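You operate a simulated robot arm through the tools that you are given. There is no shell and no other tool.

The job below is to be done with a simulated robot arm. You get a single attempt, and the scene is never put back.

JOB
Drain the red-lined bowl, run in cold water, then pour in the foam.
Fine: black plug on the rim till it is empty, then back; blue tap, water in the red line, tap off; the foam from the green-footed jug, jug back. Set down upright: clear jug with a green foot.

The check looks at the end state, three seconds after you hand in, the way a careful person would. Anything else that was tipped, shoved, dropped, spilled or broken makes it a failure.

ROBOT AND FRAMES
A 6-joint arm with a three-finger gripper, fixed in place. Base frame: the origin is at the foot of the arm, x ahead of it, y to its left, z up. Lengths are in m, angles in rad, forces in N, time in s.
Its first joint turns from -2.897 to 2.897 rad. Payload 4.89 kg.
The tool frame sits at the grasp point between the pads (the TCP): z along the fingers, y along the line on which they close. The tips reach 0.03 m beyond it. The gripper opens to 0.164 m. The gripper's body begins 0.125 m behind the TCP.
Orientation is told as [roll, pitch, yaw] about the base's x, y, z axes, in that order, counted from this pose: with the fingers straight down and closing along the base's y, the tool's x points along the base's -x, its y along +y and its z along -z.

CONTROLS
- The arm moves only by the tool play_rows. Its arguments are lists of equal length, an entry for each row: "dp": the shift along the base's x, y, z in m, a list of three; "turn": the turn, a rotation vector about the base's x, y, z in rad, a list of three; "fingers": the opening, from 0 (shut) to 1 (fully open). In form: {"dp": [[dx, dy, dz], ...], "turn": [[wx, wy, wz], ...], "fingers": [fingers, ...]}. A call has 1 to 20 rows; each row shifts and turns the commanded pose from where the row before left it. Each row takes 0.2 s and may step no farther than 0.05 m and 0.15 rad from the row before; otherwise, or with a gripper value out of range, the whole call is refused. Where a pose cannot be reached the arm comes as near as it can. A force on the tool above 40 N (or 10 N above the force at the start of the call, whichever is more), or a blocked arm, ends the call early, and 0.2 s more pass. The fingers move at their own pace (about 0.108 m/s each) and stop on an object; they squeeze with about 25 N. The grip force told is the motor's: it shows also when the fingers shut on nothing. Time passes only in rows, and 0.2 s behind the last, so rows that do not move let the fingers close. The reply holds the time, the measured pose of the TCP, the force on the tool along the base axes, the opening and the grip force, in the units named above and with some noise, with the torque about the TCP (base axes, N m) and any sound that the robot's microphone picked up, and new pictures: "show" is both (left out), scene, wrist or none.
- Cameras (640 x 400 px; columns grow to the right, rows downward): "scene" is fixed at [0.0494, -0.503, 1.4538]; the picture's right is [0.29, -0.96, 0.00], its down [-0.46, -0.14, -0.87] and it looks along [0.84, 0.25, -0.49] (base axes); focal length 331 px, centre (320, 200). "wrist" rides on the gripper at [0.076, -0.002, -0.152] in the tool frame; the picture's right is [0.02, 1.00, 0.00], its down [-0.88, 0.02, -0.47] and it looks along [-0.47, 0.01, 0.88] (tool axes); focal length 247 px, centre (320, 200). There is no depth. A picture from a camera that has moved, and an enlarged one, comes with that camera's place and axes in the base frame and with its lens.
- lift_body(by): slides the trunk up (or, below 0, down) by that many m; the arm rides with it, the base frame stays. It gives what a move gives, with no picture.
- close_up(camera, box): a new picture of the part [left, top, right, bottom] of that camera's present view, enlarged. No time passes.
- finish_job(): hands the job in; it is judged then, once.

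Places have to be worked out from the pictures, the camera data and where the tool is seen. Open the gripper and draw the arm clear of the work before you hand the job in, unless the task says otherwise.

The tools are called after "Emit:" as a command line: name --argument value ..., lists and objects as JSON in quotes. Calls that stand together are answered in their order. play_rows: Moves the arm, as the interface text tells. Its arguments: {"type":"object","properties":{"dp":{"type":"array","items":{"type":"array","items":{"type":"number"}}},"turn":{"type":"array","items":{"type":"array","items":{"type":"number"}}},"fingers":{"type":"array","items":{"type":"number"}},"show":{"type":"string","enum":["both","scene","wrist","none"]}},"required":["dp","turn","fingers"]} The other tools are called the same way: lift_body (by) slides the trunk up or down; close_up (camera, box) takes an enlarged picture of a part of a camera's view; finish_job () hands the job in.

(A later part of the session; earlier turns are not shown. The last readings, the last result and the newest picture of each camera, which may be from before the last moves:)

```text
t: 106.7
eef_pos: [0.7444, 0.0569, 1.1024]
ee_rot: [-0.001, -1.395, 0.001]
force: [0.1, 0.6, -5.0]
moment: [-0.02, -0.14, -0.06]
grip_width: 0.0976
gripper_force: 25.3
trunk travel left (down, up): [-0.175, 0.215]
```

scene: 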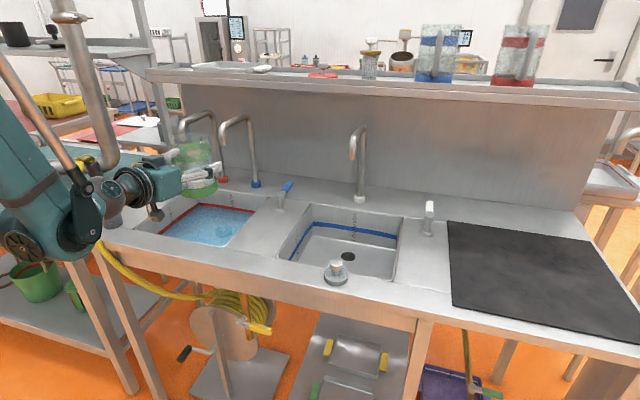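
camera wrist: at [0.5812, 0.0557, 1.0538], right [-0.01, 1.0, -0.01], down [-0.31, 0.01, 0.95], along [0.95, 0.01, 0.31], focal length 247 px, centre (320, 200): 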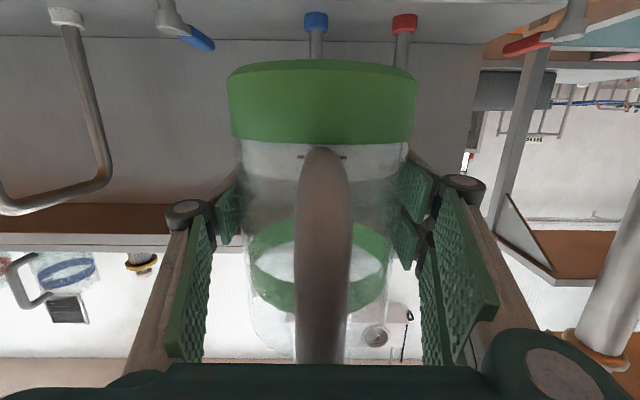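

Settled and on command. Move slightly forward and down to pour height (TCP ≈(0.775, 0.06, 1.045)), jug still upright.

Emit:
play_rows --dp '[[0.01, 0.001, -0.019], [0.01, 0.001, -0.019], [0.01, 0.001, -0.019]]' --turn '[[0, 0, 0], [0, 0, 0], [0, 0, 0]]' --fingers '[0, 0, 0]'

Emit:
close_up --camera "scene" --box '[100, 120, 340, 290]'

```text
t: 107.5
eef_pos: [0.7909, 0.0636, 1.0832]
ee_rot: [0.002, -1.397, 0.0]
force: [-0.8, 0.5, -4.1]
moment: [0.0, -0.08, 0.0]
grip_width: 0.0976
gripper_force: 25.1
out of reach, approached as far as the arm can: row 1, 2, 3
trunk travel left (down, up): [-0.175, 0.215]
camera wrist: at [0.6275, 0.0619, 1.0348], right [-0.01, 1.0, -0.02], down [-0.31, 0.02, 0.95], along [0.95, 0.01, 0.31], focal length 247 px, centre (320, 200)
```

scene: 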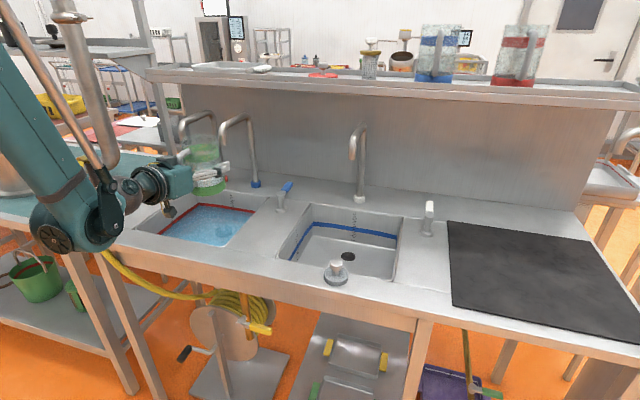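
wrist: 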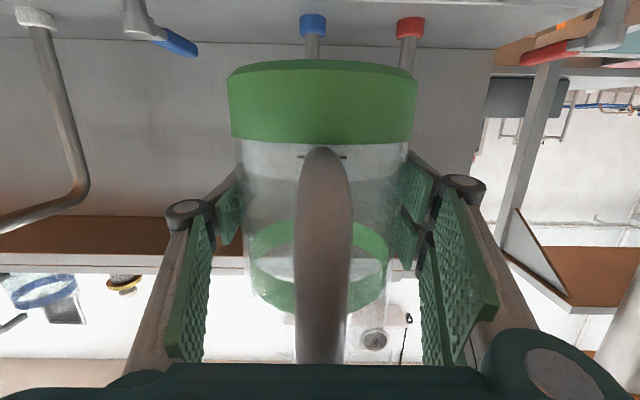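

```text
2.35 times, centred on (220, 205) of scene
camera zoom: at [0.0494, -0.503, 1.4538], right [0.29, -0.96, 0.0], down [-0.46, -0.14, -0.87], along [0.84, 0.25, -0.49], focal length 779 px, centre (555, 188)
```

zoom: 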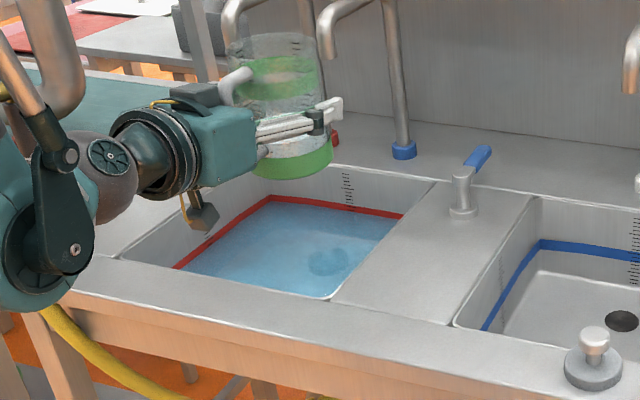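

With the hand pointing straight +x the wrist is too close to the base (reach limit; jug at x≈0.79, z≈1.083). I'll yaw the hand +0.8 rad about the jug so the wrist swings outward toward −y, which restores reach.

Emit:
play_rows --dp '[[-0.005, 0, 0.02], [0, 0.005, 0], [0, 0.005, 0], [0, 0.005, 0], [0, 0.005, 0], [0, 0.005, 0], [0, 0.005, 0], [0, 0, 0]]' --turn '[[0, 0, 0.08], [0, 0, 0.1], [0, 0, 0.1], [0, 0, 0.1], [0, 0, 0.1], [0, 0, 0.1], [0, 0, 0.1], [0, 0, 0.1]]' --fingers '[0, 0, 0, 0, 0, 0, 0, 0]'

Emit:
close_up --camera "scene" --box '[100, 120, 340, 290]'

```text
t: 109.3
eef_pos: [0.7852, 0.0901, 1.0999]
ee_rot: [-0.001, -1.399, 0.786]
force: [-1.2, 0.4, -5.3]
moment: [0.05, -0.07, -0.18]
grip_width: 0.0976
gripper_force: 25.0
out of reach, approached as far as the arm can: row 2
trunk travel left (down, up): [-0.175, 0.215]
camera wrist: at [0.6717, -0.0243, 1.0522], right [-0.71, 0.71, -0.02], down [-0.24, -0.21, 0.95], along [0.67, 0.68, 0.32], focal length 247 px, centre (320, 200)
```

scene: 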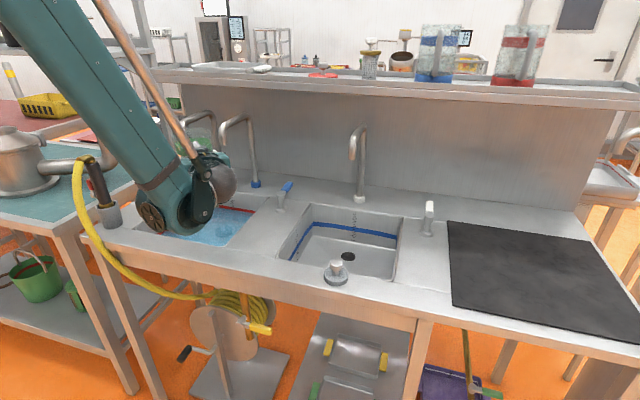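
wrist: 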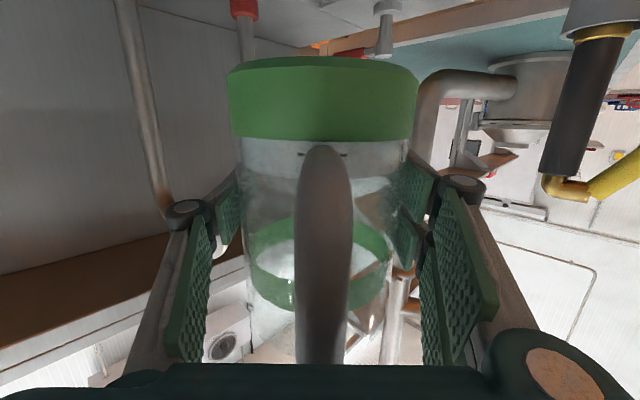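

```text
2.35 times, centred on (220, 205) of scene
camera zoom: at [0.0494, -0.503, 1.4538], right [0.29, -0.96, 0.0], down [-0.46, -0.14, -0.87], along [0.84, 0.25, -0.49], focal length 779 px, centre (555, 188)
```

zoom: 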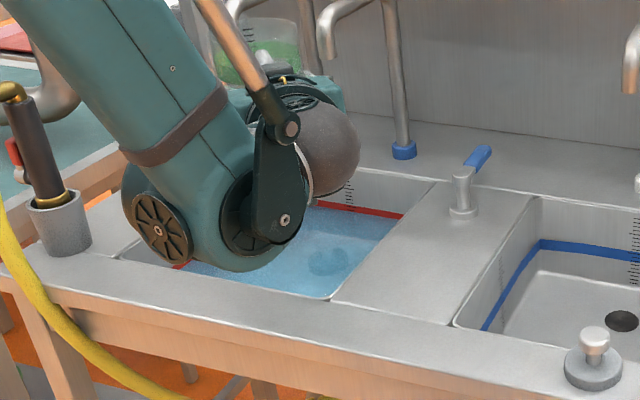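

Reach is good again at yaw 0.79. For a safe pour into the middle of the bowl I want the hand pointing +y so the jug tips backward (+x), so I'll yaw another 0.78 rad while easing the jug a little toward the front, away from the spouts.

Emit:
play_rows --dp '[[-0.012, 0.004, 0], [-0.012, 0.004, 0], [-0.006, 0.004, 0], [0, 0.004, 0], [0, 0.004, 0], [0, 0.004, 0], [0, 0.003, 0], [0, 0.003, 0]]' --turn '[[0, 0, 0.098], [0, 0, 0.098], [0, 0, 0.098], [0, 0, 0.098], [0, 0, 0.098], [0, 0, 0.098], [0, 0, 0.098], [0, 0, 0.098]]' --fingers '[0, 0, 0, 0, 0, 0, 0, 0]'

Emit:
close_up --camera "scene" --box '[100, 120, 340, 290]'

```text
t: 111.1
eef_pos: [0.7541, 0.1204, 1.1009]
ee_rot: [0.001, -1.398, 1.568]
force: [0.0, 0.8, -3.2]
moment: [0.06, -0.02, -0.05]
grip_width: 0.0976
gripper_force: 24.5
trunk travel left (down, up): [-0.175, 0.215]
camera wrist: at [0.7555, -0.0424, 1.0528], right [-1.0, 0.0, -0.02], down [-0.02, -0.31, 0.95], along [-0.01, 0.95, 0.31], focal length 247 px, centre (320, 200)
```

scene: 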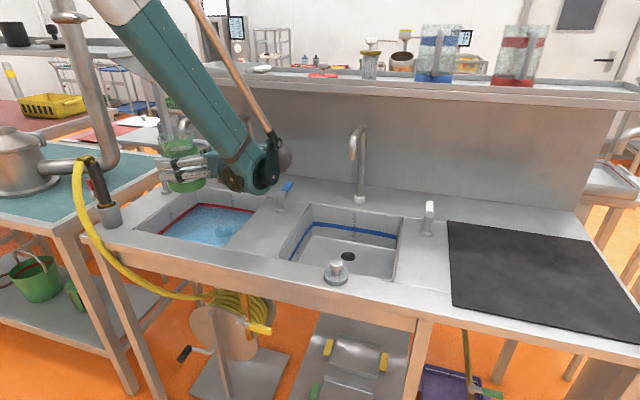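
wrist: 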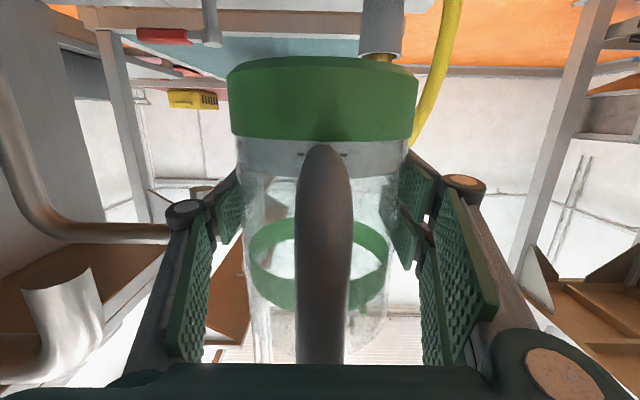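

```text
2.35 times, centred on (220, 205) of scene
camera zoom: at [0.0494, -0.503, 1.4538], right [0.29, -0.96, 0.0], down [-0.46, -0.14, -0.87], along [0.84, 0.25, -0.49], focal length 779 px, centre (555, 188)
```

zoom: 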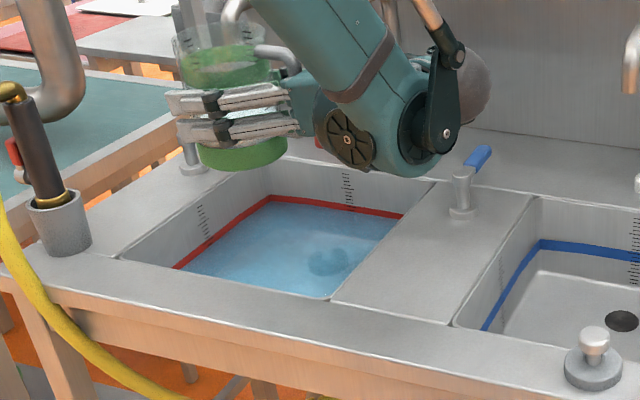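

The hand now points +y with the jug between the two spouts in y and in front of them in x. I'll lower 45 mm before tipping.

Emit:
play_rows --dp '[[0, 0, -0.015], [0, 0.002, -0.015], [0, 0.002, -0.015]]' --turn '[[0, 0, 0], [0, 0, 0], [0, 0, 0]]' --fingers '[0, 0, 0]' --show "scene"

Emit:
close_up --camera "scene" --box '[120, 110, 320, 260]'

```text
t: 111.9
eef_pos: [0.7555, 0.1242, 1.0542]
ee_rot: [0.001, -1.398, 1.563]
force: [-1.6, -0.1, -4.8]
moment: [0.06, -0.03, -0.11]
grip_width: 0.0975
gripper_force: 24.9
trunk travel left (down, up): [-0.175, 0.215]
```

scene: 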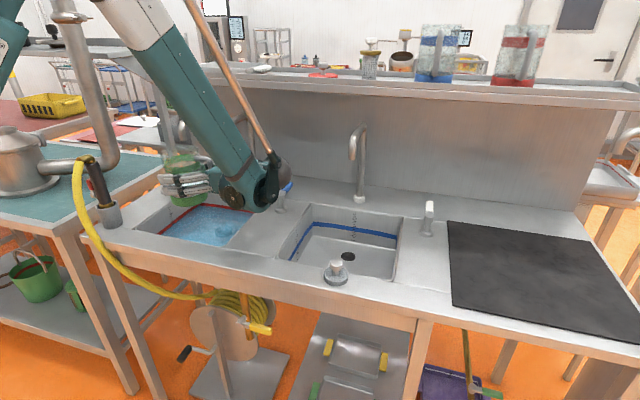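

```text
2.67 times, centred on (220, 185) of scene
camera zoom: at [0.0494, -0.503, 1.4538], right [0.29, -0.96, 0.0], down [-0.46, -0.14, -0.87], along [0.84, 0.25, -0.49], focal length 882 px, centre (587, 240)
```

zoom: 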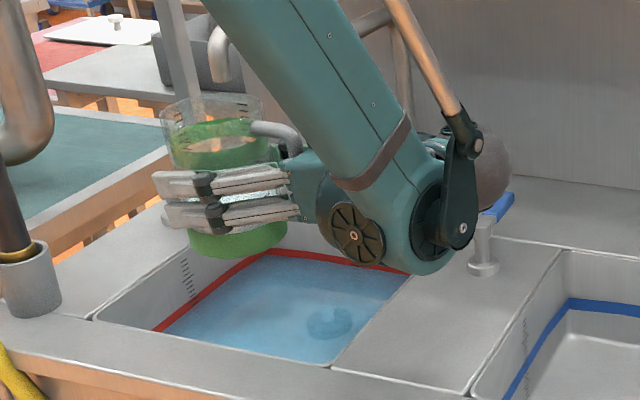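

Clear all around. Start tipping: roll about the base y axis so the mouth leans toward +x, first 0.48 rad, watching the arm.

Emit:
play_rows --dp '[[0, 0, 0], [0, 0, 0], [0, 0, 0], [0, 0, 0]]' --turn '[[0, 0.12, 0], [0, 0.12, 0], [0, 0.12, 0], [0, 0.12, 0]]' --fingers '[0, 0, 0, 0]'

Emit:
close_up --camera "scene" --box '[120, 110, 320, 260]'

```text
t: 112.9
eef_pos: [0.7555, 0.124, 1.0558]
ee_rot: [1.249, -1.058, 0.36]
force: [0.3, -0.4, -4.7]
moment: [0.1, 0.0, -0.05]
grip_width: 0.0977
gripper_force: 24.7
trunk travel left (down, up): [-0.175, 0.215]
camera wrist: at [0.7339, -0.0388, 1.0124], right [-0.9, 0.0, 0.45], down [0.42, -0.31, 0.85], along [0.14, 0.95, 0.28], focal length 247 px, centre (320, 200)
```

scene: 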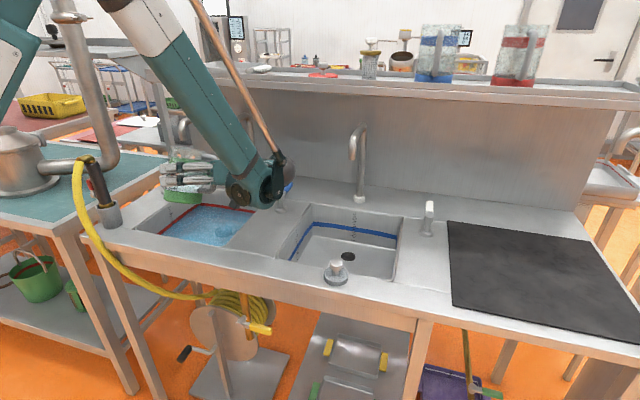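
wrist: 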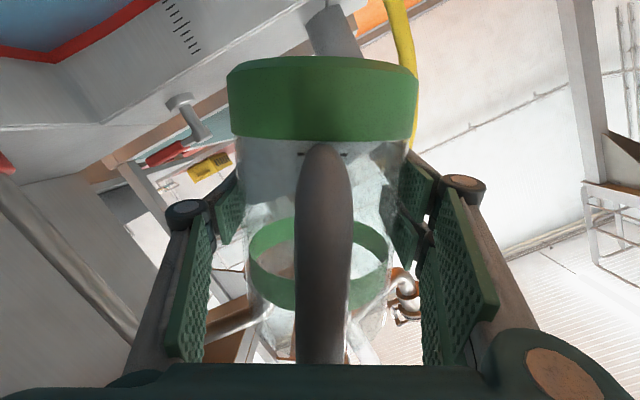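

```text
2.67 times, centred on (220, 185) of scene
camera zoom: at [0.0494, -0.503, 1.4538], right [0.29, -0.96, 0.0], down [-0.46, -0.14, -0.87], along [0.84, 0.25, -0.49], focal length 882 px, centre (587, 240)
```

zoom: 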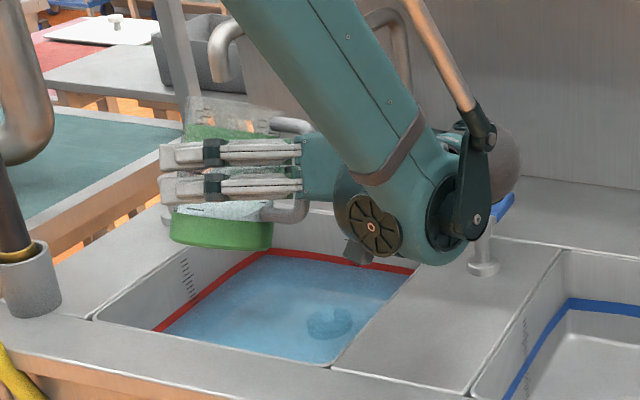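

Tipping works as planned; foam still inside. Continue to about 1.1 rad.

Emit:
play_rows --dp '[[0, 0, 0], [0, 0, 0], [0, 0, 0], [0, 0, 0], [0, 0, 0]]' --turn '[[0, 0.12, 0], [0, 0.12, 0], [0, 0.12, 0], [0, 0.12, 0], [0, 0.12, 0]]' --fingers '[0, 0, 0, 0, 0]'

Emit:
close_up --camera "scene" --box '[120, 110, 320, 260]'

```text
t: 114.1
eef_pos: [0.7541, 0.1245, 1.0567]
ee_rot: [1.472, -0.48, 0.195]
force: [-0.3, -0.2, -4.6]
moment: [0.11, 0.0, -0.03]
grip_width: 0.0976
gripper_force: 25.0
trunk travel left (down, up): [-0.175, 0.215]
camera wrist: at [0.7124, -0.0378, 1.0333], right [-0.49, 0.0, 0.87], down [0.83, -0.31, 0.46], along [0.28, 0.95, 0.15], focal length 247 px, centre (320, 200)
```

scene: 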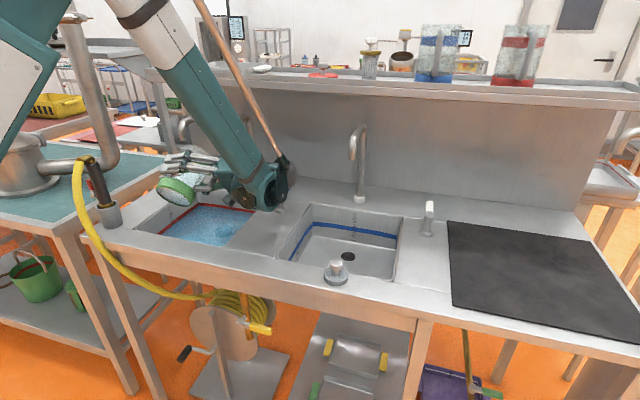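
wrist: 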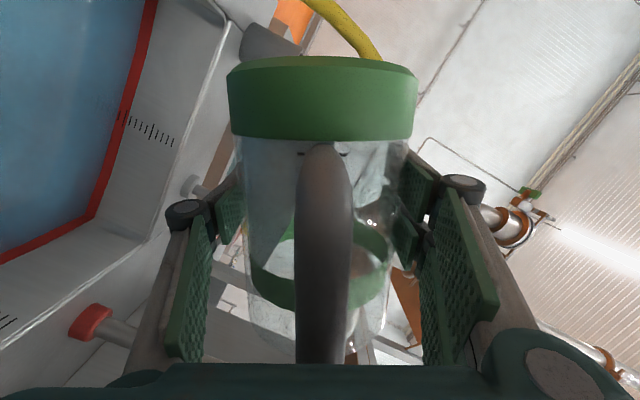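

```text
2.67 times, centred on (220, 185) of scene
camera zoom: at [0.0494, -0.503, 1.4538], right [0.29, -0.96, 0.0], down [-0.46, -0.14, -0.87], along [0.84, 0.25, -0.49], focal length 882 px, centre (587, 240)
```

zoom: 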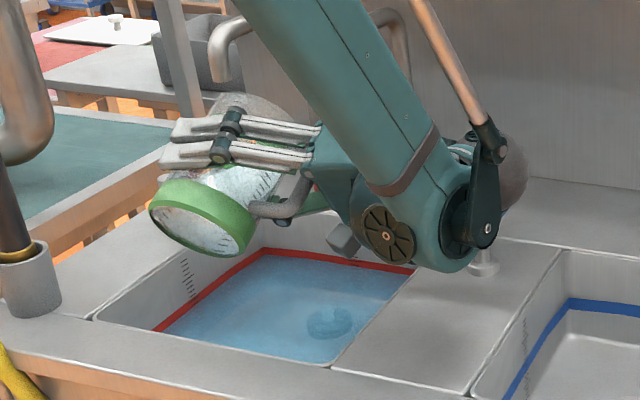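

Foam is sliding toward the lower wall; the lip is over the bowl at x≈0.84. Continue slowly to about 1.45 rad.

Emit:
play_rows --dp '[[0, 0, 0], [0, 0, 0], [0, 0, 0], [0, 0, 0], [0, 0, 0], [0, 0, 0]]' --turn '[[0, 0.09, 0], [0, 0.09, 0], [0, 0.09, 0], [0, 0.09, 0], [0, 0, 0], [0, 0, 0]]' --fingers '[0, 0, 0, 0, 0, 0]'

Emit:
close_up --camera "scene" --box '[120, 110, 320, 260]'

```text
t: 115.5
eef_pos: [0.755, 0.1253, 1.054]
ee_rot: [1.543, -0.127, 0.175]
force: [0.3, -1.1, -2.0]
moment: [0.06, 0.04, -0.01]
grip_width: 0.0974
gripper_force: 25.2
trunk travel left (down, up): [-0.175, 0.215]
camera wrist: at [0.7068, -0.0383, 1.0495], right [-0.15, 0.0, 0.99], down [0.94, -0.31, 0.14], along [0.31, 0.95, 0.04], focal length 247 px, centre (320, 200)
```

scene: 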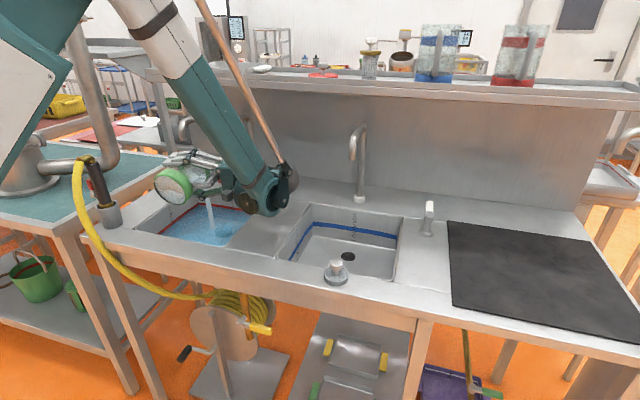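
wrist: 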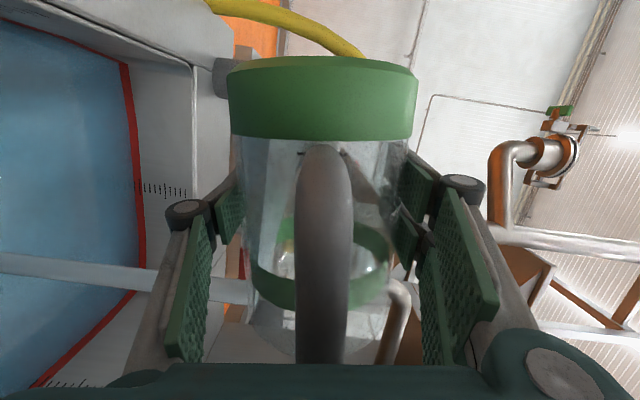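

```text
2.67 times, centred on (220, 185) of scene
camera zoom: at [0.0494, -0.503, 1.4538], right [0.29, -0.96, 0.0], down [-0.46, -0.14, -0.87], along [0.84, 0.25, -0.49], focal length 882 px, centre (587, 240)
```

zoom: 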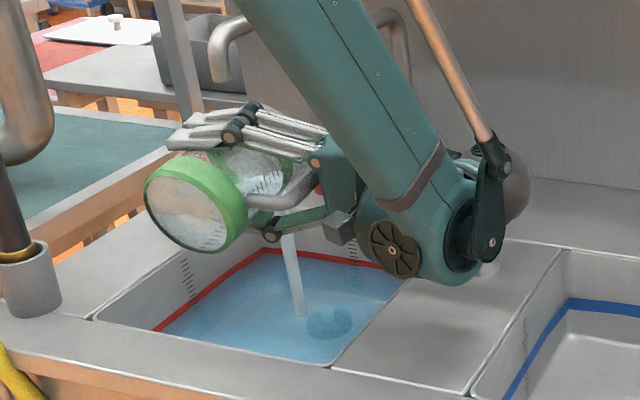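

Foam is streaming into the middle of the bowl and the load is dropping. Continue tipping to about 1.9 rad and hold to empty it.

Emit:
play_rows --dp '[[0, 0, 0], [0, 0, 0], [0, 0, 0], [0, 0, 0], [0, 0, 0], [0, 0, 0], [0, 0, 0], [0, 0, 0], [0, 0, 0], [0, 0, 0], [0, 0, 0], [0, 0, 0]]' --turn '[[0, 0, 0], [0, 0, 0], [0, 0.09, 0], [0, 0.09, 0], [0, 0.09, 0], [0, 0.09, 0], [0, 0.09, 0], [0, 0, 0], [0, 0, 0], [0, 0, 0], [0, 0, 0], [0, 0, 0]]' --fingers '[0, 0, 0, 0, 0, 0, 0, 0, 0, 0, 0, 0]'

Emit:
close_up --camera "scene" --box '[120, 110, 320, 260]'

```text
t: 118.1
eef_pos: [0.7561, 0.1245, 1.0544]
ee_rot: [1.622, 0.317, 0.181]
force: [-0.2, -0.1, -2.3]
moment: [0.05, 0.01, -0.01]
grip_width: 0.0974
gripper_force: 25.2
trunk travel left (down, up): [-0.175, 0.215]
camera wrist: at [0.7095, -0.0381, 1.0706], right [0.3, 0.0, 0.96], down [0.91, -0.31, -0.28], along [0.3, 0.95, -0.09], focal length 247 px, centre (320, 200)
```

scene: 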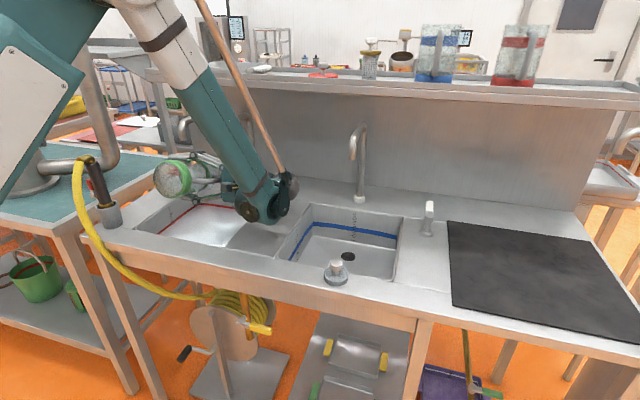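
wrist: 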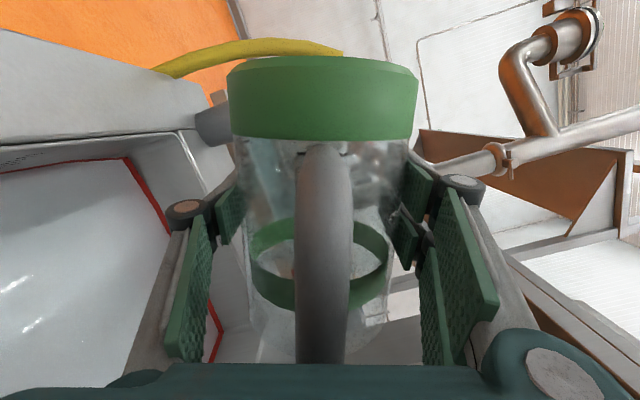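

```text
2.67 times, centred on (220, 185) of scene
camera zoom: at [0.0494, -0.503, 1.4538], right [0.29, -0.96, 0.0], down [-0.46, -0.14, -0.87], along [0.84, 0.25, -0.49], focal length 882 px, centre (587, 240)
```

zoom: 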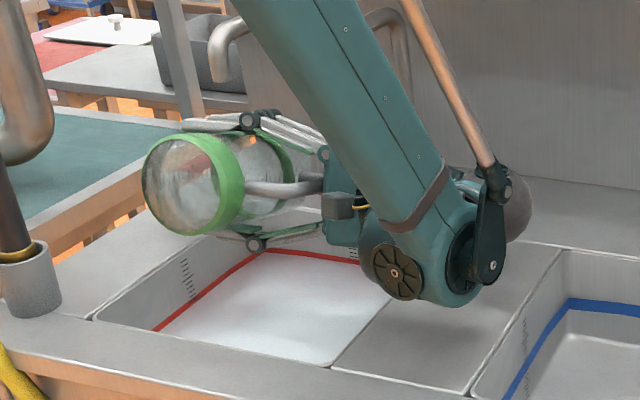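

The bowl's surface is white with foam and the jug looks empty (load steady at about 2.3 N). I'll hold another second and check the jug for residue and the bowl's level.

Emit:
play_rows --dp '[[0, 0, 0], [0, 0, 0], [0, 0, 0], [0, 0, 0], [0, 0, 0]]' --turn '[[0, 0.06, 0], [0, 0, 0], [0, 0, 0], [0, 0, 0], [0, -0.06, 0]]' --fingers '[0, 0, 0, 0, 0]' --show "none"

Emit:
close_up --camera "scene" --box '[150, 150, 250, 220]'

Emit:
close_up --camera "scene" --box '[150, 180, 270, 255]'

Emit:
close_up --camera "wrist" --box '[200, 40, 440, 380]'

```text
t: 119.3
eef_pos: [0.7549, 0.1243, 1.054]
ee_rot: [1.622, 0.318, 0.184]
force: [-0.2, 0.7, -2.0]
moment: [0.05, -0.02, -0.08]
grip_width: 0.0971
gripper_force: 25.0
trunk travel left (down, up): [-0.175, 0.215]
```

```text
5.71 times, centred on (200, 185) of scene
camera zoom: at [0.0494, -0.503, 1.4538], right [0.29, -0.96, 0.0], down [-0.46, -0.14, -0.87], along [0.84, 0.25, -0.49], focal length 1891 px, centre (1006, 286)
```

zoom: 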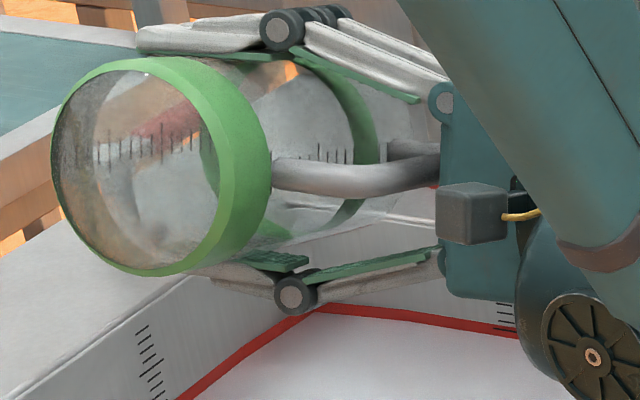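

```text
5.33 times, centred on (210, 218) of scene
camera zoom: at [0.0494, -0.503, 1.4538], right [0.29, -0.96, 0.0], down [-0.46, -0.14, -0.87], along [0.84, 0.25, -0.49], focal length 1765 px, centre (907, 107)
```

zoom: 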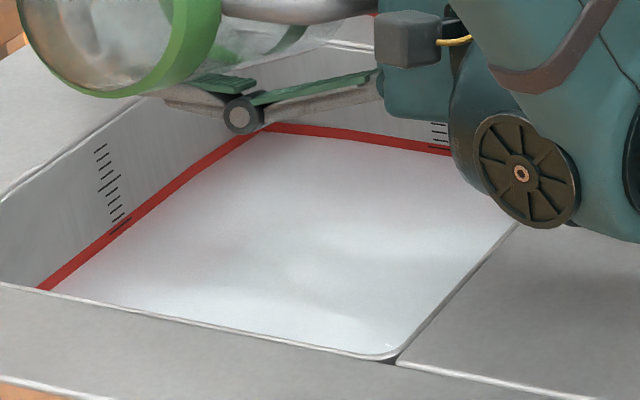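

```text
1.18 times, centred on (320, 210) of wrist
camera zoom: at [0.7091, -0.0377, 1.0705], right [0.29, 0.0, 0.96], down [0.91, -0.31, -0.28], along [0.3, 0.95, -0.09], focal length 291 px, centre (320, 188)
```

zoom: 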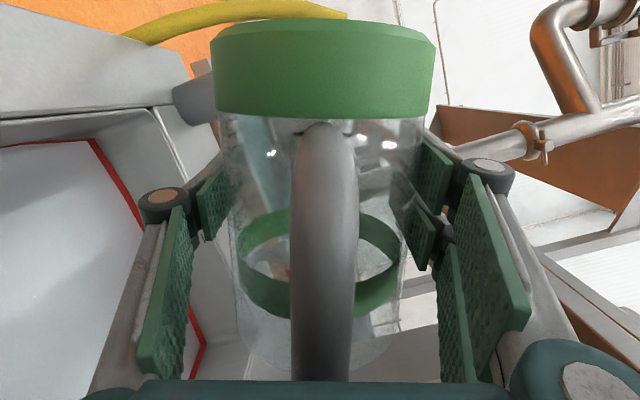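

The jug is empty and clear, and the foam surface sits inside the red band. I'll roll the jug back upright (−1.89 rad about y).

Emit:
play_rows --dp '[[0, 0, 0], [0, 0, 0], [0, 0, 0], [0, 0, 0], [0, 0, 0], [0, 0, 0], [0, 0, 0], [0, 0, 0], [0, 0, 0], [0, 0, 0], [0, 0, 0], [0, 0, 0], [0, 0, 0], [0, 0, 0], [0, 0, 0], [0, 0, 0]]' --turn '[[0, -0.09, 0], [0, -0.12, 0], [0, -0.12, 0], [0, -0.12, 0], [0, -0.12, 0], [0, -0.12, 0], [0, -0.12, 0], [0, -0.12, 0], [0, -0.12, 0], [0, -0.12, 0], [0, -0.12, 0], [0, -0.12, 0], [0, -0.12, 0], [0, -0.12, 0], [0, -0.12, 0], [0, -0.12, 0]]' --fingers '[0, 0, 0, 0, 0, 0, 0, 0, 0, 0, 0, 0, 0, 0, 0, 0]'

Emit:
close_up --camera "scene" --box '[120, 110, 320, 260]'

```text
t: 122.7
eef_pos: [0.7562, 0.1248, 1.0546]
ee_rot: [-0.009, -1.399, 1.574]
force: [0.5, 0.6, -2.1]
moment: [0.08, 0.02, 0.0]
grip_width: 0.0973
gripper_force: 25.4
trunk travel left (down, up): [-0.175, 0.215]
camera wrist: at [0.7565, -0.038, 1.007], right [-1.0, 0.0, -0.02], down [-0.02, -0.31, 0.95], along [-0.01, 0.95, 0.31], focal length 247 px, centre (320, 200)
```

scene: 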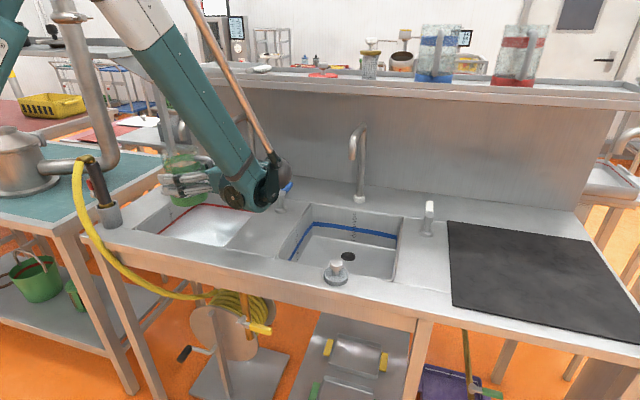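
wrist: 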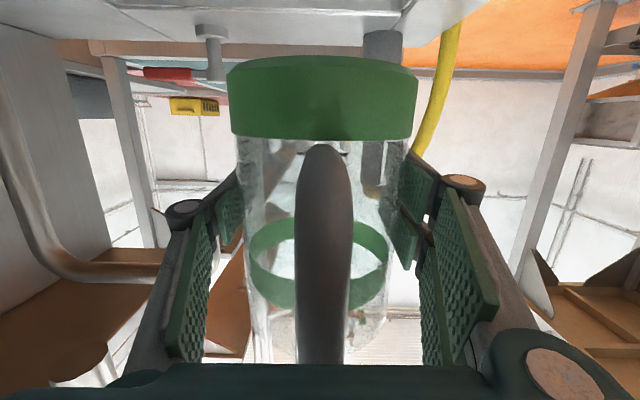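

```text
2.67 times, centred on (220, 185) of scene
camera zoom: at [0.0494, -0.503, 1.4538], right [0.29, -0.96, 0.0], down [-0.46, -0.14, -0.87], along [0.84, 0.25, -0.49], focal length 882 px, centre (587, 240)
```

zoom: 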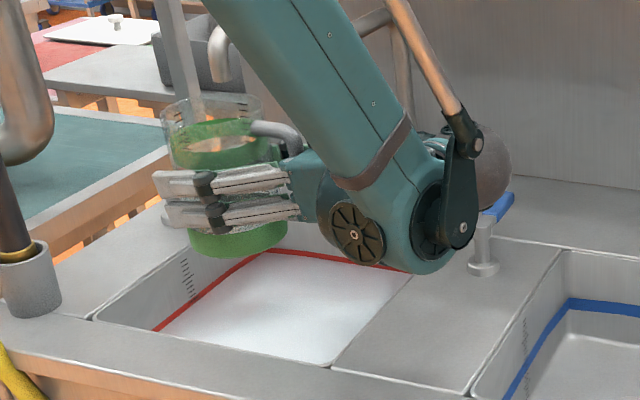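

Upright again, still held the same way. Now raise and carry it back, unwinding the yaw gradually as it moves toward the mat.

Emit:
play_rows --dp '[[0, 0, 0.025], [0, 0, 0.025], [0, -0.03, 0], [0, -0.03, 0], [0, -0.03, 0], [0, -0.03, 0], [0, -0.03, 0], [0, -0.03, 0], [0, -0.03, 0], [0, -0.03, 0], [0, -0.04, 0], [0, -0.04, 0], [0, -0.04, 0], [0, -0.04, 0], [0, -0.04, 0], [0, -0.04, 0], [0, -0.04, 0], [0, -0.04, 0], [0, -0.04, 0]]' --turn '[[0, 0, 0], [0, 0, 0], [0, 0, -0.098], [0, 0, -0.098], [0, 0, -0.098], [0, 0, -0.098], [0, 0, -0.098], [0, 0, -0.098], [0, 0, -0.098], [0, 0, -0.098], [0, 0, -0.0875], [0, 0, -0.0875], [0, 0, -0.0875], [0, 0, -0.0875], [0, 0, -0.0875], [0, 0, -0.0875], [0, 0, -0.0875], [0, 0, -0.0875], [0, 0, -0.0875]]' --fingers '[0, 0, 0, 0, 0, 0, 0, 0, 0, 0, 0, 0, 0, 0, 0, 0, 0, 0, 0]'

```text
t: 126.7
eef_pos: [0.7538, -0.4733, 1.1062]
ee_rot: [0.005, -1.398, -0.01]
force: [0.2, 1.5, -2.1]
moment: [0.02, 0.02, -0.09]
grip_width: 0.0975
gripper_force: 25.5
trunk travel left (down, up): [-0.175, 0.215]
camera wrist: at [0.5913, -0.4732, 1.0584], right [0.0, 1.0, -0.02], down [-0.31, 0.02, 0.95], along [0.95, 0.0, 0.31], focal length 247 px, centre (320, 200)
```

scene: 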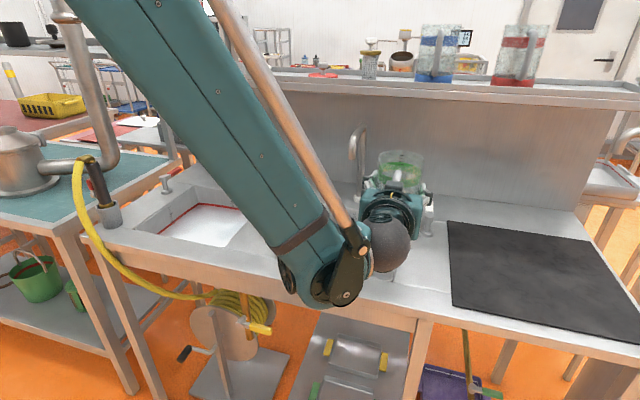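
wrist: 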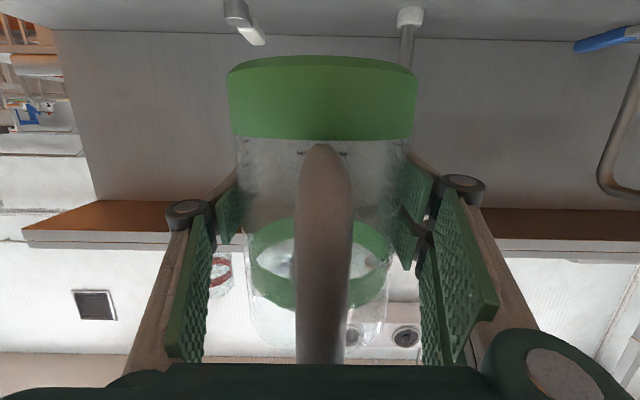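

At yaw ≈0 again and on the way. Move to above the jug's original spot on the mat and settle.

Emit:
play_rows --dp '[[-0.002, -0.04, 0], [-0.002, -0.04, 0], [-0.002, -0.04, 0], [-0.002, -0.04, -0.01], [-0.002, -0.04, -0.02], [-0.0015, -0.029, -0.03], [0, 0, -0.03], [0, 0, 0], [0, 0, 0]]' --turn '[[0, 0, 0], [0, 0, 0], [0, 0, 0], [0, 0, 0], [0, 0, 0], [0, 0, 0], [0, 0, 0], [0, 0, 0], [0, 0, 0]]' --fingers '[0, 0, 0, 0, 0, 0, 0, 0, 0]'

Emit:
close_up --camera "scene" --box '[420, 160, 600, 310]'

```text
t: 128.7
eef_pos: [0.7425, -0.7031, 1.0167]
ee_rot: [0.004, -1.399, -0.009]
force: [0.0, -0.9, -2.7]
moment: [0.0, -0.07, 0.08]
grip_width: 0.0973
gripper_force: 25.1
trunk travel left (down, up): [-0.175, 0.215]
camera wrist: at [0.5799, -0.704, 0.9678], right [0.0, 1.0, -0.02], down [-0.31, 0.02, 0.95], along [0.95, 0.01, 0.31], focal length 247 px, centre (320, 200)
```

scene: 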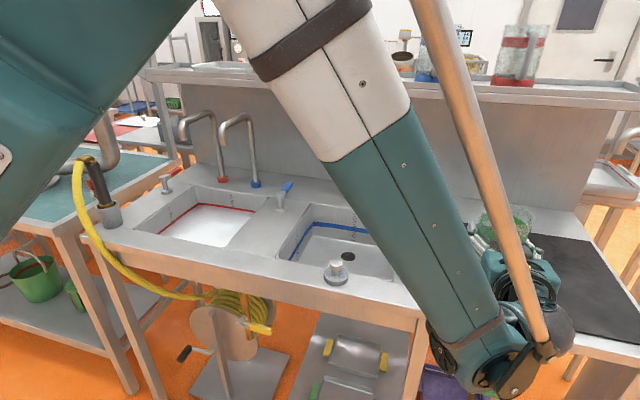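
wrist: 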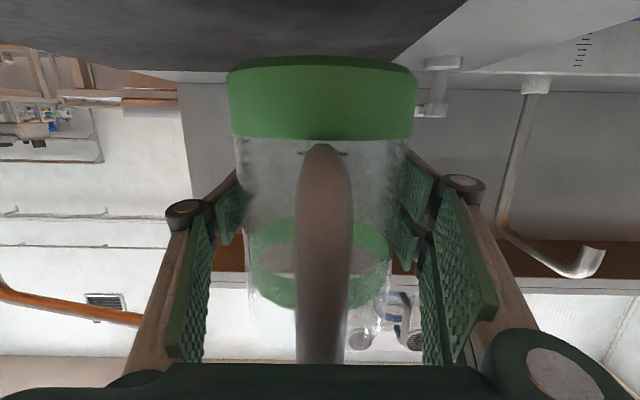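

```text
2.67 times, centred on (510, 235) of scene
camera zoom: at [0.0494, -0.503, 1.4538], right [0.29, -0.96, 0.0], down [-0.46, -0.14, -0.87], along [0.84, 0.25, -0.49], focal length 882 px, centre (-187, 107)
```

zoom: 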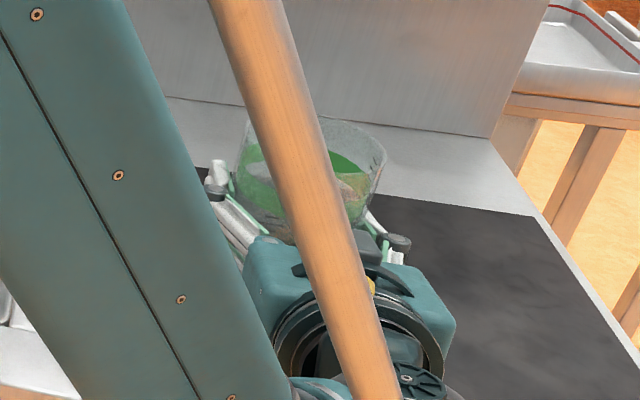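

Directly above the original spot; the jug has slid about 5 mm down in the grip, so contact should come near TCP z≈0.978. Lowering gently.

Emit:
play_rows --dp '[[0, 0, -0.012], [0, 0, -0.01], [0, 0, -0.006], [0, 0, -0.004], [0, 0, -0.003]]' --turn '[[0, 0, 0], [0, 0, 0], [0, 0, 0], [0, 0, 0], [0, 0, 0]]' --fingers '[0, 0, 0, 0, 0]' --show "wrist"

```text
t: 129.9
eef_pos: [0.7438, -0.704, 0.9807]
ee_rot: [0.004, -1.4, -0.007]
force: [0.1, 0.2, -1.7]
moment: [0.0, -0.03, 0.0]
grip_width: 0.0974
gripper_force: 25.3
trunk travel left (down, up): [-0.175, 0.215]
camera wrist: at [0.5803, -0.7042, 0.932], right [0.0, 1.0, -0.02], down [-0.31, 0.02, 0.95], along [0.95, 0.01, 0.31], focal length 247 px, centre (320, 200)
```

wrist: 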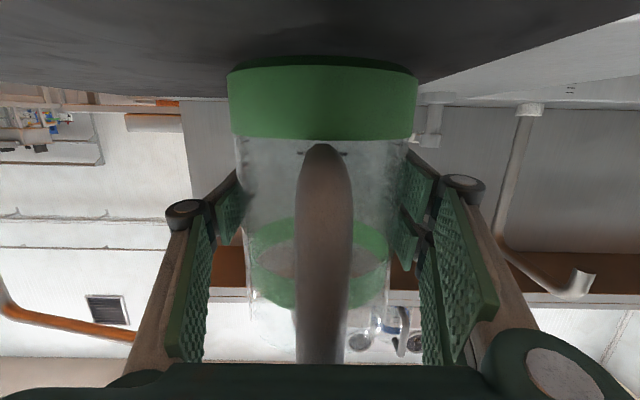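

Not yet in contact (−1.7 N, still the jug's weight) at z=0.981. Continue in 1.5 mm steps.

Emit:
play_rows --dp '[[0, 0, -0.0015], [0, 0, -0.0015], [0, 0, -0.001]]' --turn '[[0, 0, 0], [0, 0, 0], [0, 0, 0]]' --fingers '[0, 0, 0]' --show "wrist"

```text
t: 130.7
eef_pos: [0.7435, -0.7048, 0.9768]
ee_rot: [0.004, -1.399, -0.009]
force: [-5.2, 0.5, 7.3]
moment: [0.08, 0.04, 0.05]
grip_width: 0.0975
gripper_force: 24.6
trunk travel left (down, up): [-0.175, 0.215]
camera wrist: at [0.5806, -0.7047, 0.9283], right [0.0, 1.0, -0.02], down [-0.32, 0.02, 0.95], along [0.95, 0.0, 0.32], focal length 247 px, centre (320, 200)
```

wrist: 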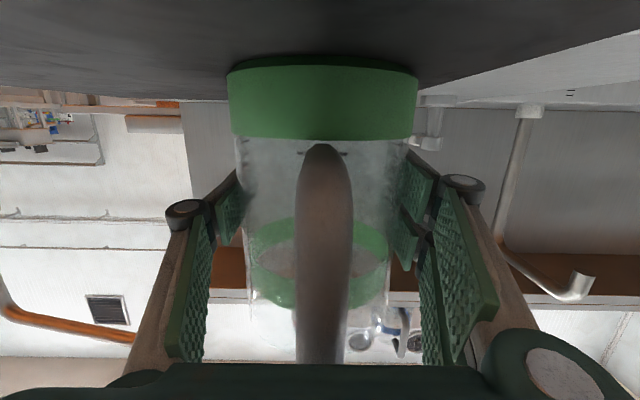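

The foot is on the mat (+7 N). Open the fingers fully and let the jug stand.

Emit:
play_rows --dp '[[0, 0, 0], [0, 0, 0], [0, 0, 0], [0, 0, 0], [0, 0, 0]]' --turn '[[0, 0, 0], [0, 0, 0], [0, 0, 0], [0, 0, 0], [0, 0, 0]]' --fingers '[0.65, 0.75, 0.9, 1, 1]' --show "wrist"

```text
t: 131.9
eef_pos: [0.7445, -0.7041, 0.9755]
ee_rot: [0.001, -1.398, -0.008]
force: [-0.7, 0.7, -0.6]
moment: [0.03, 0.0, 0.02]
grip_width: 0.164
gripper_force: 0.2
trunk travel left (down, up): [-0.175, 0.215]
camera wrist: at [0.5811, -0.7047, 0.9276], right [0.0, 1.0, -0.02], down [-0.31, 0.02, 0.95], along [0.95, 0.01, 0.31], focal length 247 px, centre (320, 200)
```

wrist: 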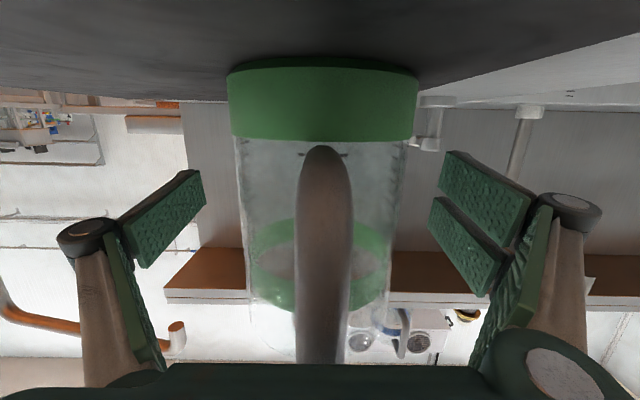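

The jug stands upright, fingers clear. Withdraw straight back along the tool axis.

Emit:
play_rows --dp '[[-0.015, 0, 0.001], [-0.03, 0, 0.004], [-0.035, 0, 0.005], [-0.04, 0, 0.006], [-0.04, 0, 0.01], [-0.03, 0, 0.03], [-0.02, 0, 0.04]]' --turn '[[0, 0, 0], [0, 0, 0], [0, 0, 0], [0, 0, 0], [0, 0, 0], [0, 0.1, 0], [0, 0.1, 0]]' --fingers '[1, 1, 1, 1, 1, 1, 1]'

Emit:
close_up --camera "wrist" --box '[180, 60, 480, 280]'

```text
t: 133.5
eef_pos: [0.5359, -0.7072, 1.0723]
ee_rot: [0.0, -1.198, -0.005]
force: [0.6, -2.3, -1.1]
moment: [0.13, -0.15, 0.36]
grip_width: 0.1641
gripper_force: 0.1
trunk travel left (down, up): [-0.175, 0.215]
camera wrist: at [0.3665, -0.7065, 1.0569], right [0.0, 1.0, -0.02], down [-0.12, 0.02, 0.99], along [0.99, 0.01, 0.12], focal length 247 px, centre (320, 200)
```

scene: 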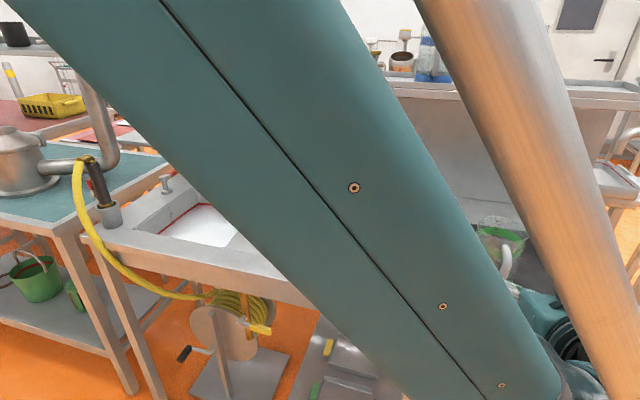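
wrist: 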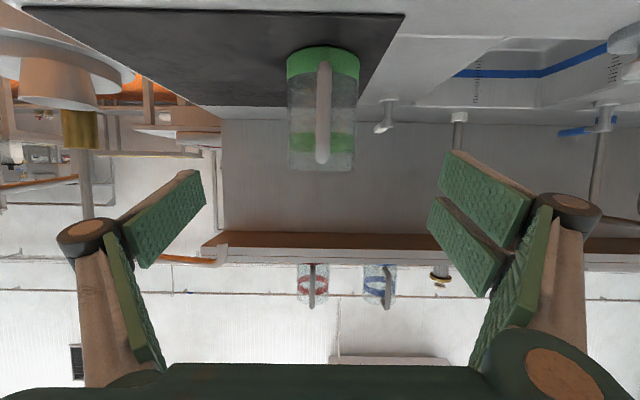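

```text
1.82 times, centred on (330, 170) of wrist
camera zoom: at [0.3665, -0.7065, 1.0569], right [0.0, 1.0, -0.02], down [-0.12, 0.02, 0.99], along [0.99, 0.01, 0.12], focal length 449 px, centre (302, 254)
```

zoom: 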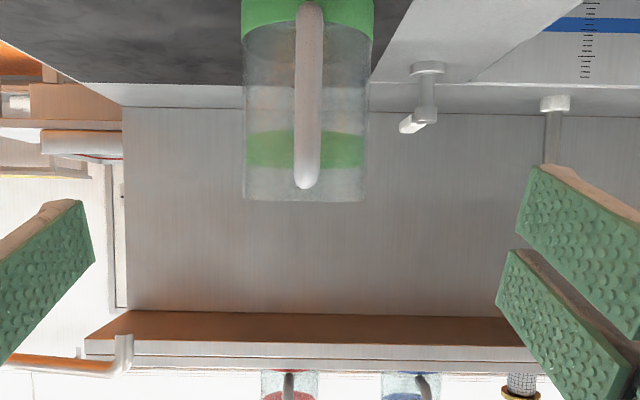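

The jug is back on the mat, upright and empty. Now I'll raise the arm, turn the tool back down, and move it clear so I can inspect everything.

Emit:
play_rows --dp '[[-0.003, 0.01, 0.03], [-0.003, 0.02, 0.03], [-0.003, 0.03, 0.03], [-0.003, 0.03, 0.03], [-0.003, 0.03, 0.03], [-0.003, 0.03, 0.03], [-0.003, 0.04, 0], [-0.003, 0.04, 0], [-0.003, 0.04, 0], [-0.003, 0.04, 0], [-0.003, 0.04, 0], [-0.003, 0.04, 0], [-0.002, 0.045, 0], [-0.002, 0.045, 0], [-0.002, 0.045, 0], [-0.002, 0.045, 0], [-0.002, 0.045, 0], [0, 0.045, 0], [0, 0.045, 0]]' --turn '[[0, 0.1, 0], [0, 0.1, 0], [0, 0.1, 0], [0, 0.1, 0], [0, 0.1, 0], [0, 0.1, 0], [0, 0.1, 0], [0, 0.1, 0], [0, 0.1, 0], [0, 0.1, 0], [0, 0.1, 0], [0, 0.1, 0], [0, 0, 0], [0, 0, 0], [0, 0, 0], [0, 0, 0], [0, 0, 0], [0, 0, 0], [0, 0, 0]]' --fingers '[1, 1, 1, 1, 1, 1, 1, 1, 1, 1, 1, 1, 1, 1, 1, 1, 1, 1, 1]'

Emit:
close_up --camera "scene" --box '[150, 180, 270, 255]'

Emit:
close_up --camera "scene" --box '[440, 200, 560, 310]'

Emit:
close_up --camera "scene" --box '[80, 90, 420, 300]'

```text
t: 137.5
eef_pos: [0.4828, 0.0014, 1.2504]
ee_rot: [-0.005, 0.002, -0.001]
force: [0.3, -0.4, 1.2]
moment: [0.1, -0.04, 0.0]
grip_width: 0.1641
gripper_force: 0.1
trunk travel left (down, up): [-0.175, 0.215]
camera wrist: at [0.4079, 0.0015, 1.4033], right [-0.02, 1.0, -0.01], down [0.88, 0.02, 0.47], along [0.47, 0.01, -0.88], focal length 247 px, centre (320, 200)
```

scene: 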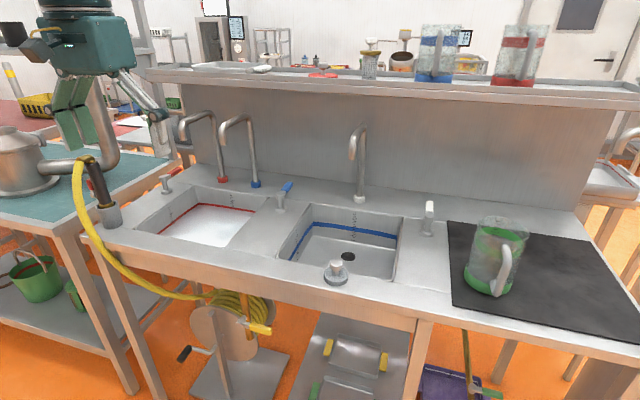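
wrist: 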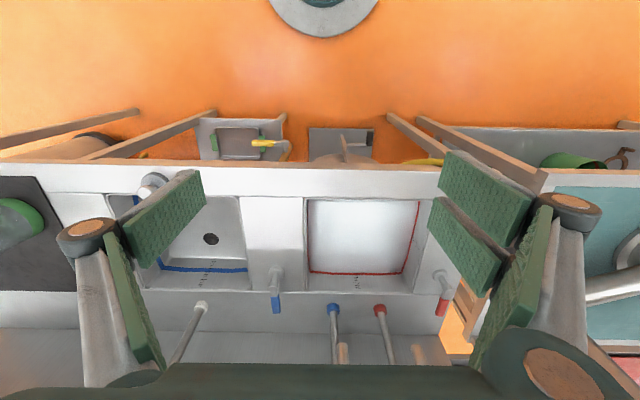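

```text
5.33 times, centred on (210, 218) of scene
camera zoom: at [0.0494, -0.503, 1.4538], right [0.29, -0.96, 0.0], down [-0.46, -0.14, -0.87], along [0.84, 0.25, -0.49], focal length 1765 px, centre (907, 107)
```

zoom: 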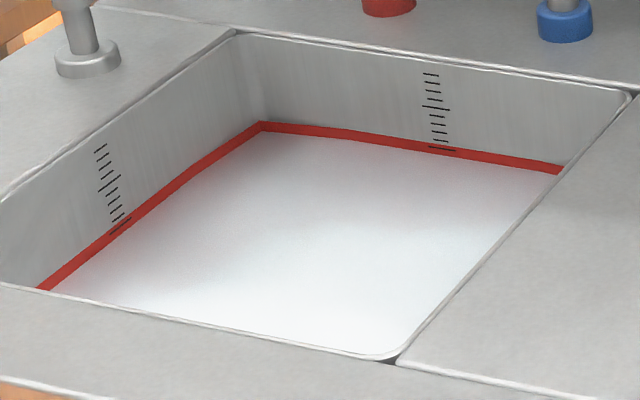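

```text
3.64 times, centred on (500, 255) of scene
camera zoom: at [0.0494, -0.503, 1.4538], right [0.29, -0.96, 0.0], down [-0.46, -0.14, -0.87], along [0.84, 0.25, -0.49], focal length 1203 px, centre (-334, 0)
```

zoom: 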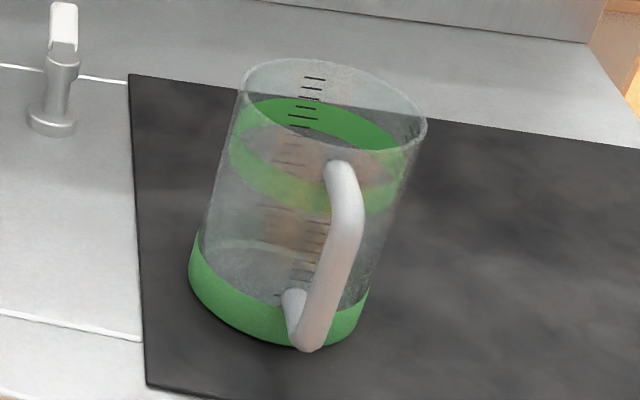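

```text
1.88 times, centred on (250, 195) of scene
camera zoom: at [0.0494, -0.503, 1.4538], right [0.29, -0.96, 0.0], down [-0.46, -0.14, -0.87], along [0.84, 0.25, -0.49], focal length 623 px, centre (452, 209)
```

zoom: 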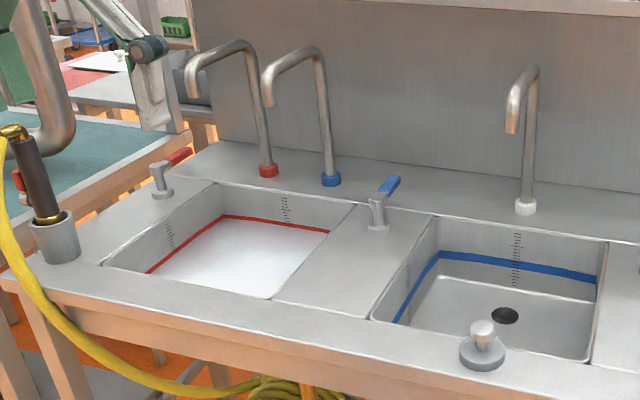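

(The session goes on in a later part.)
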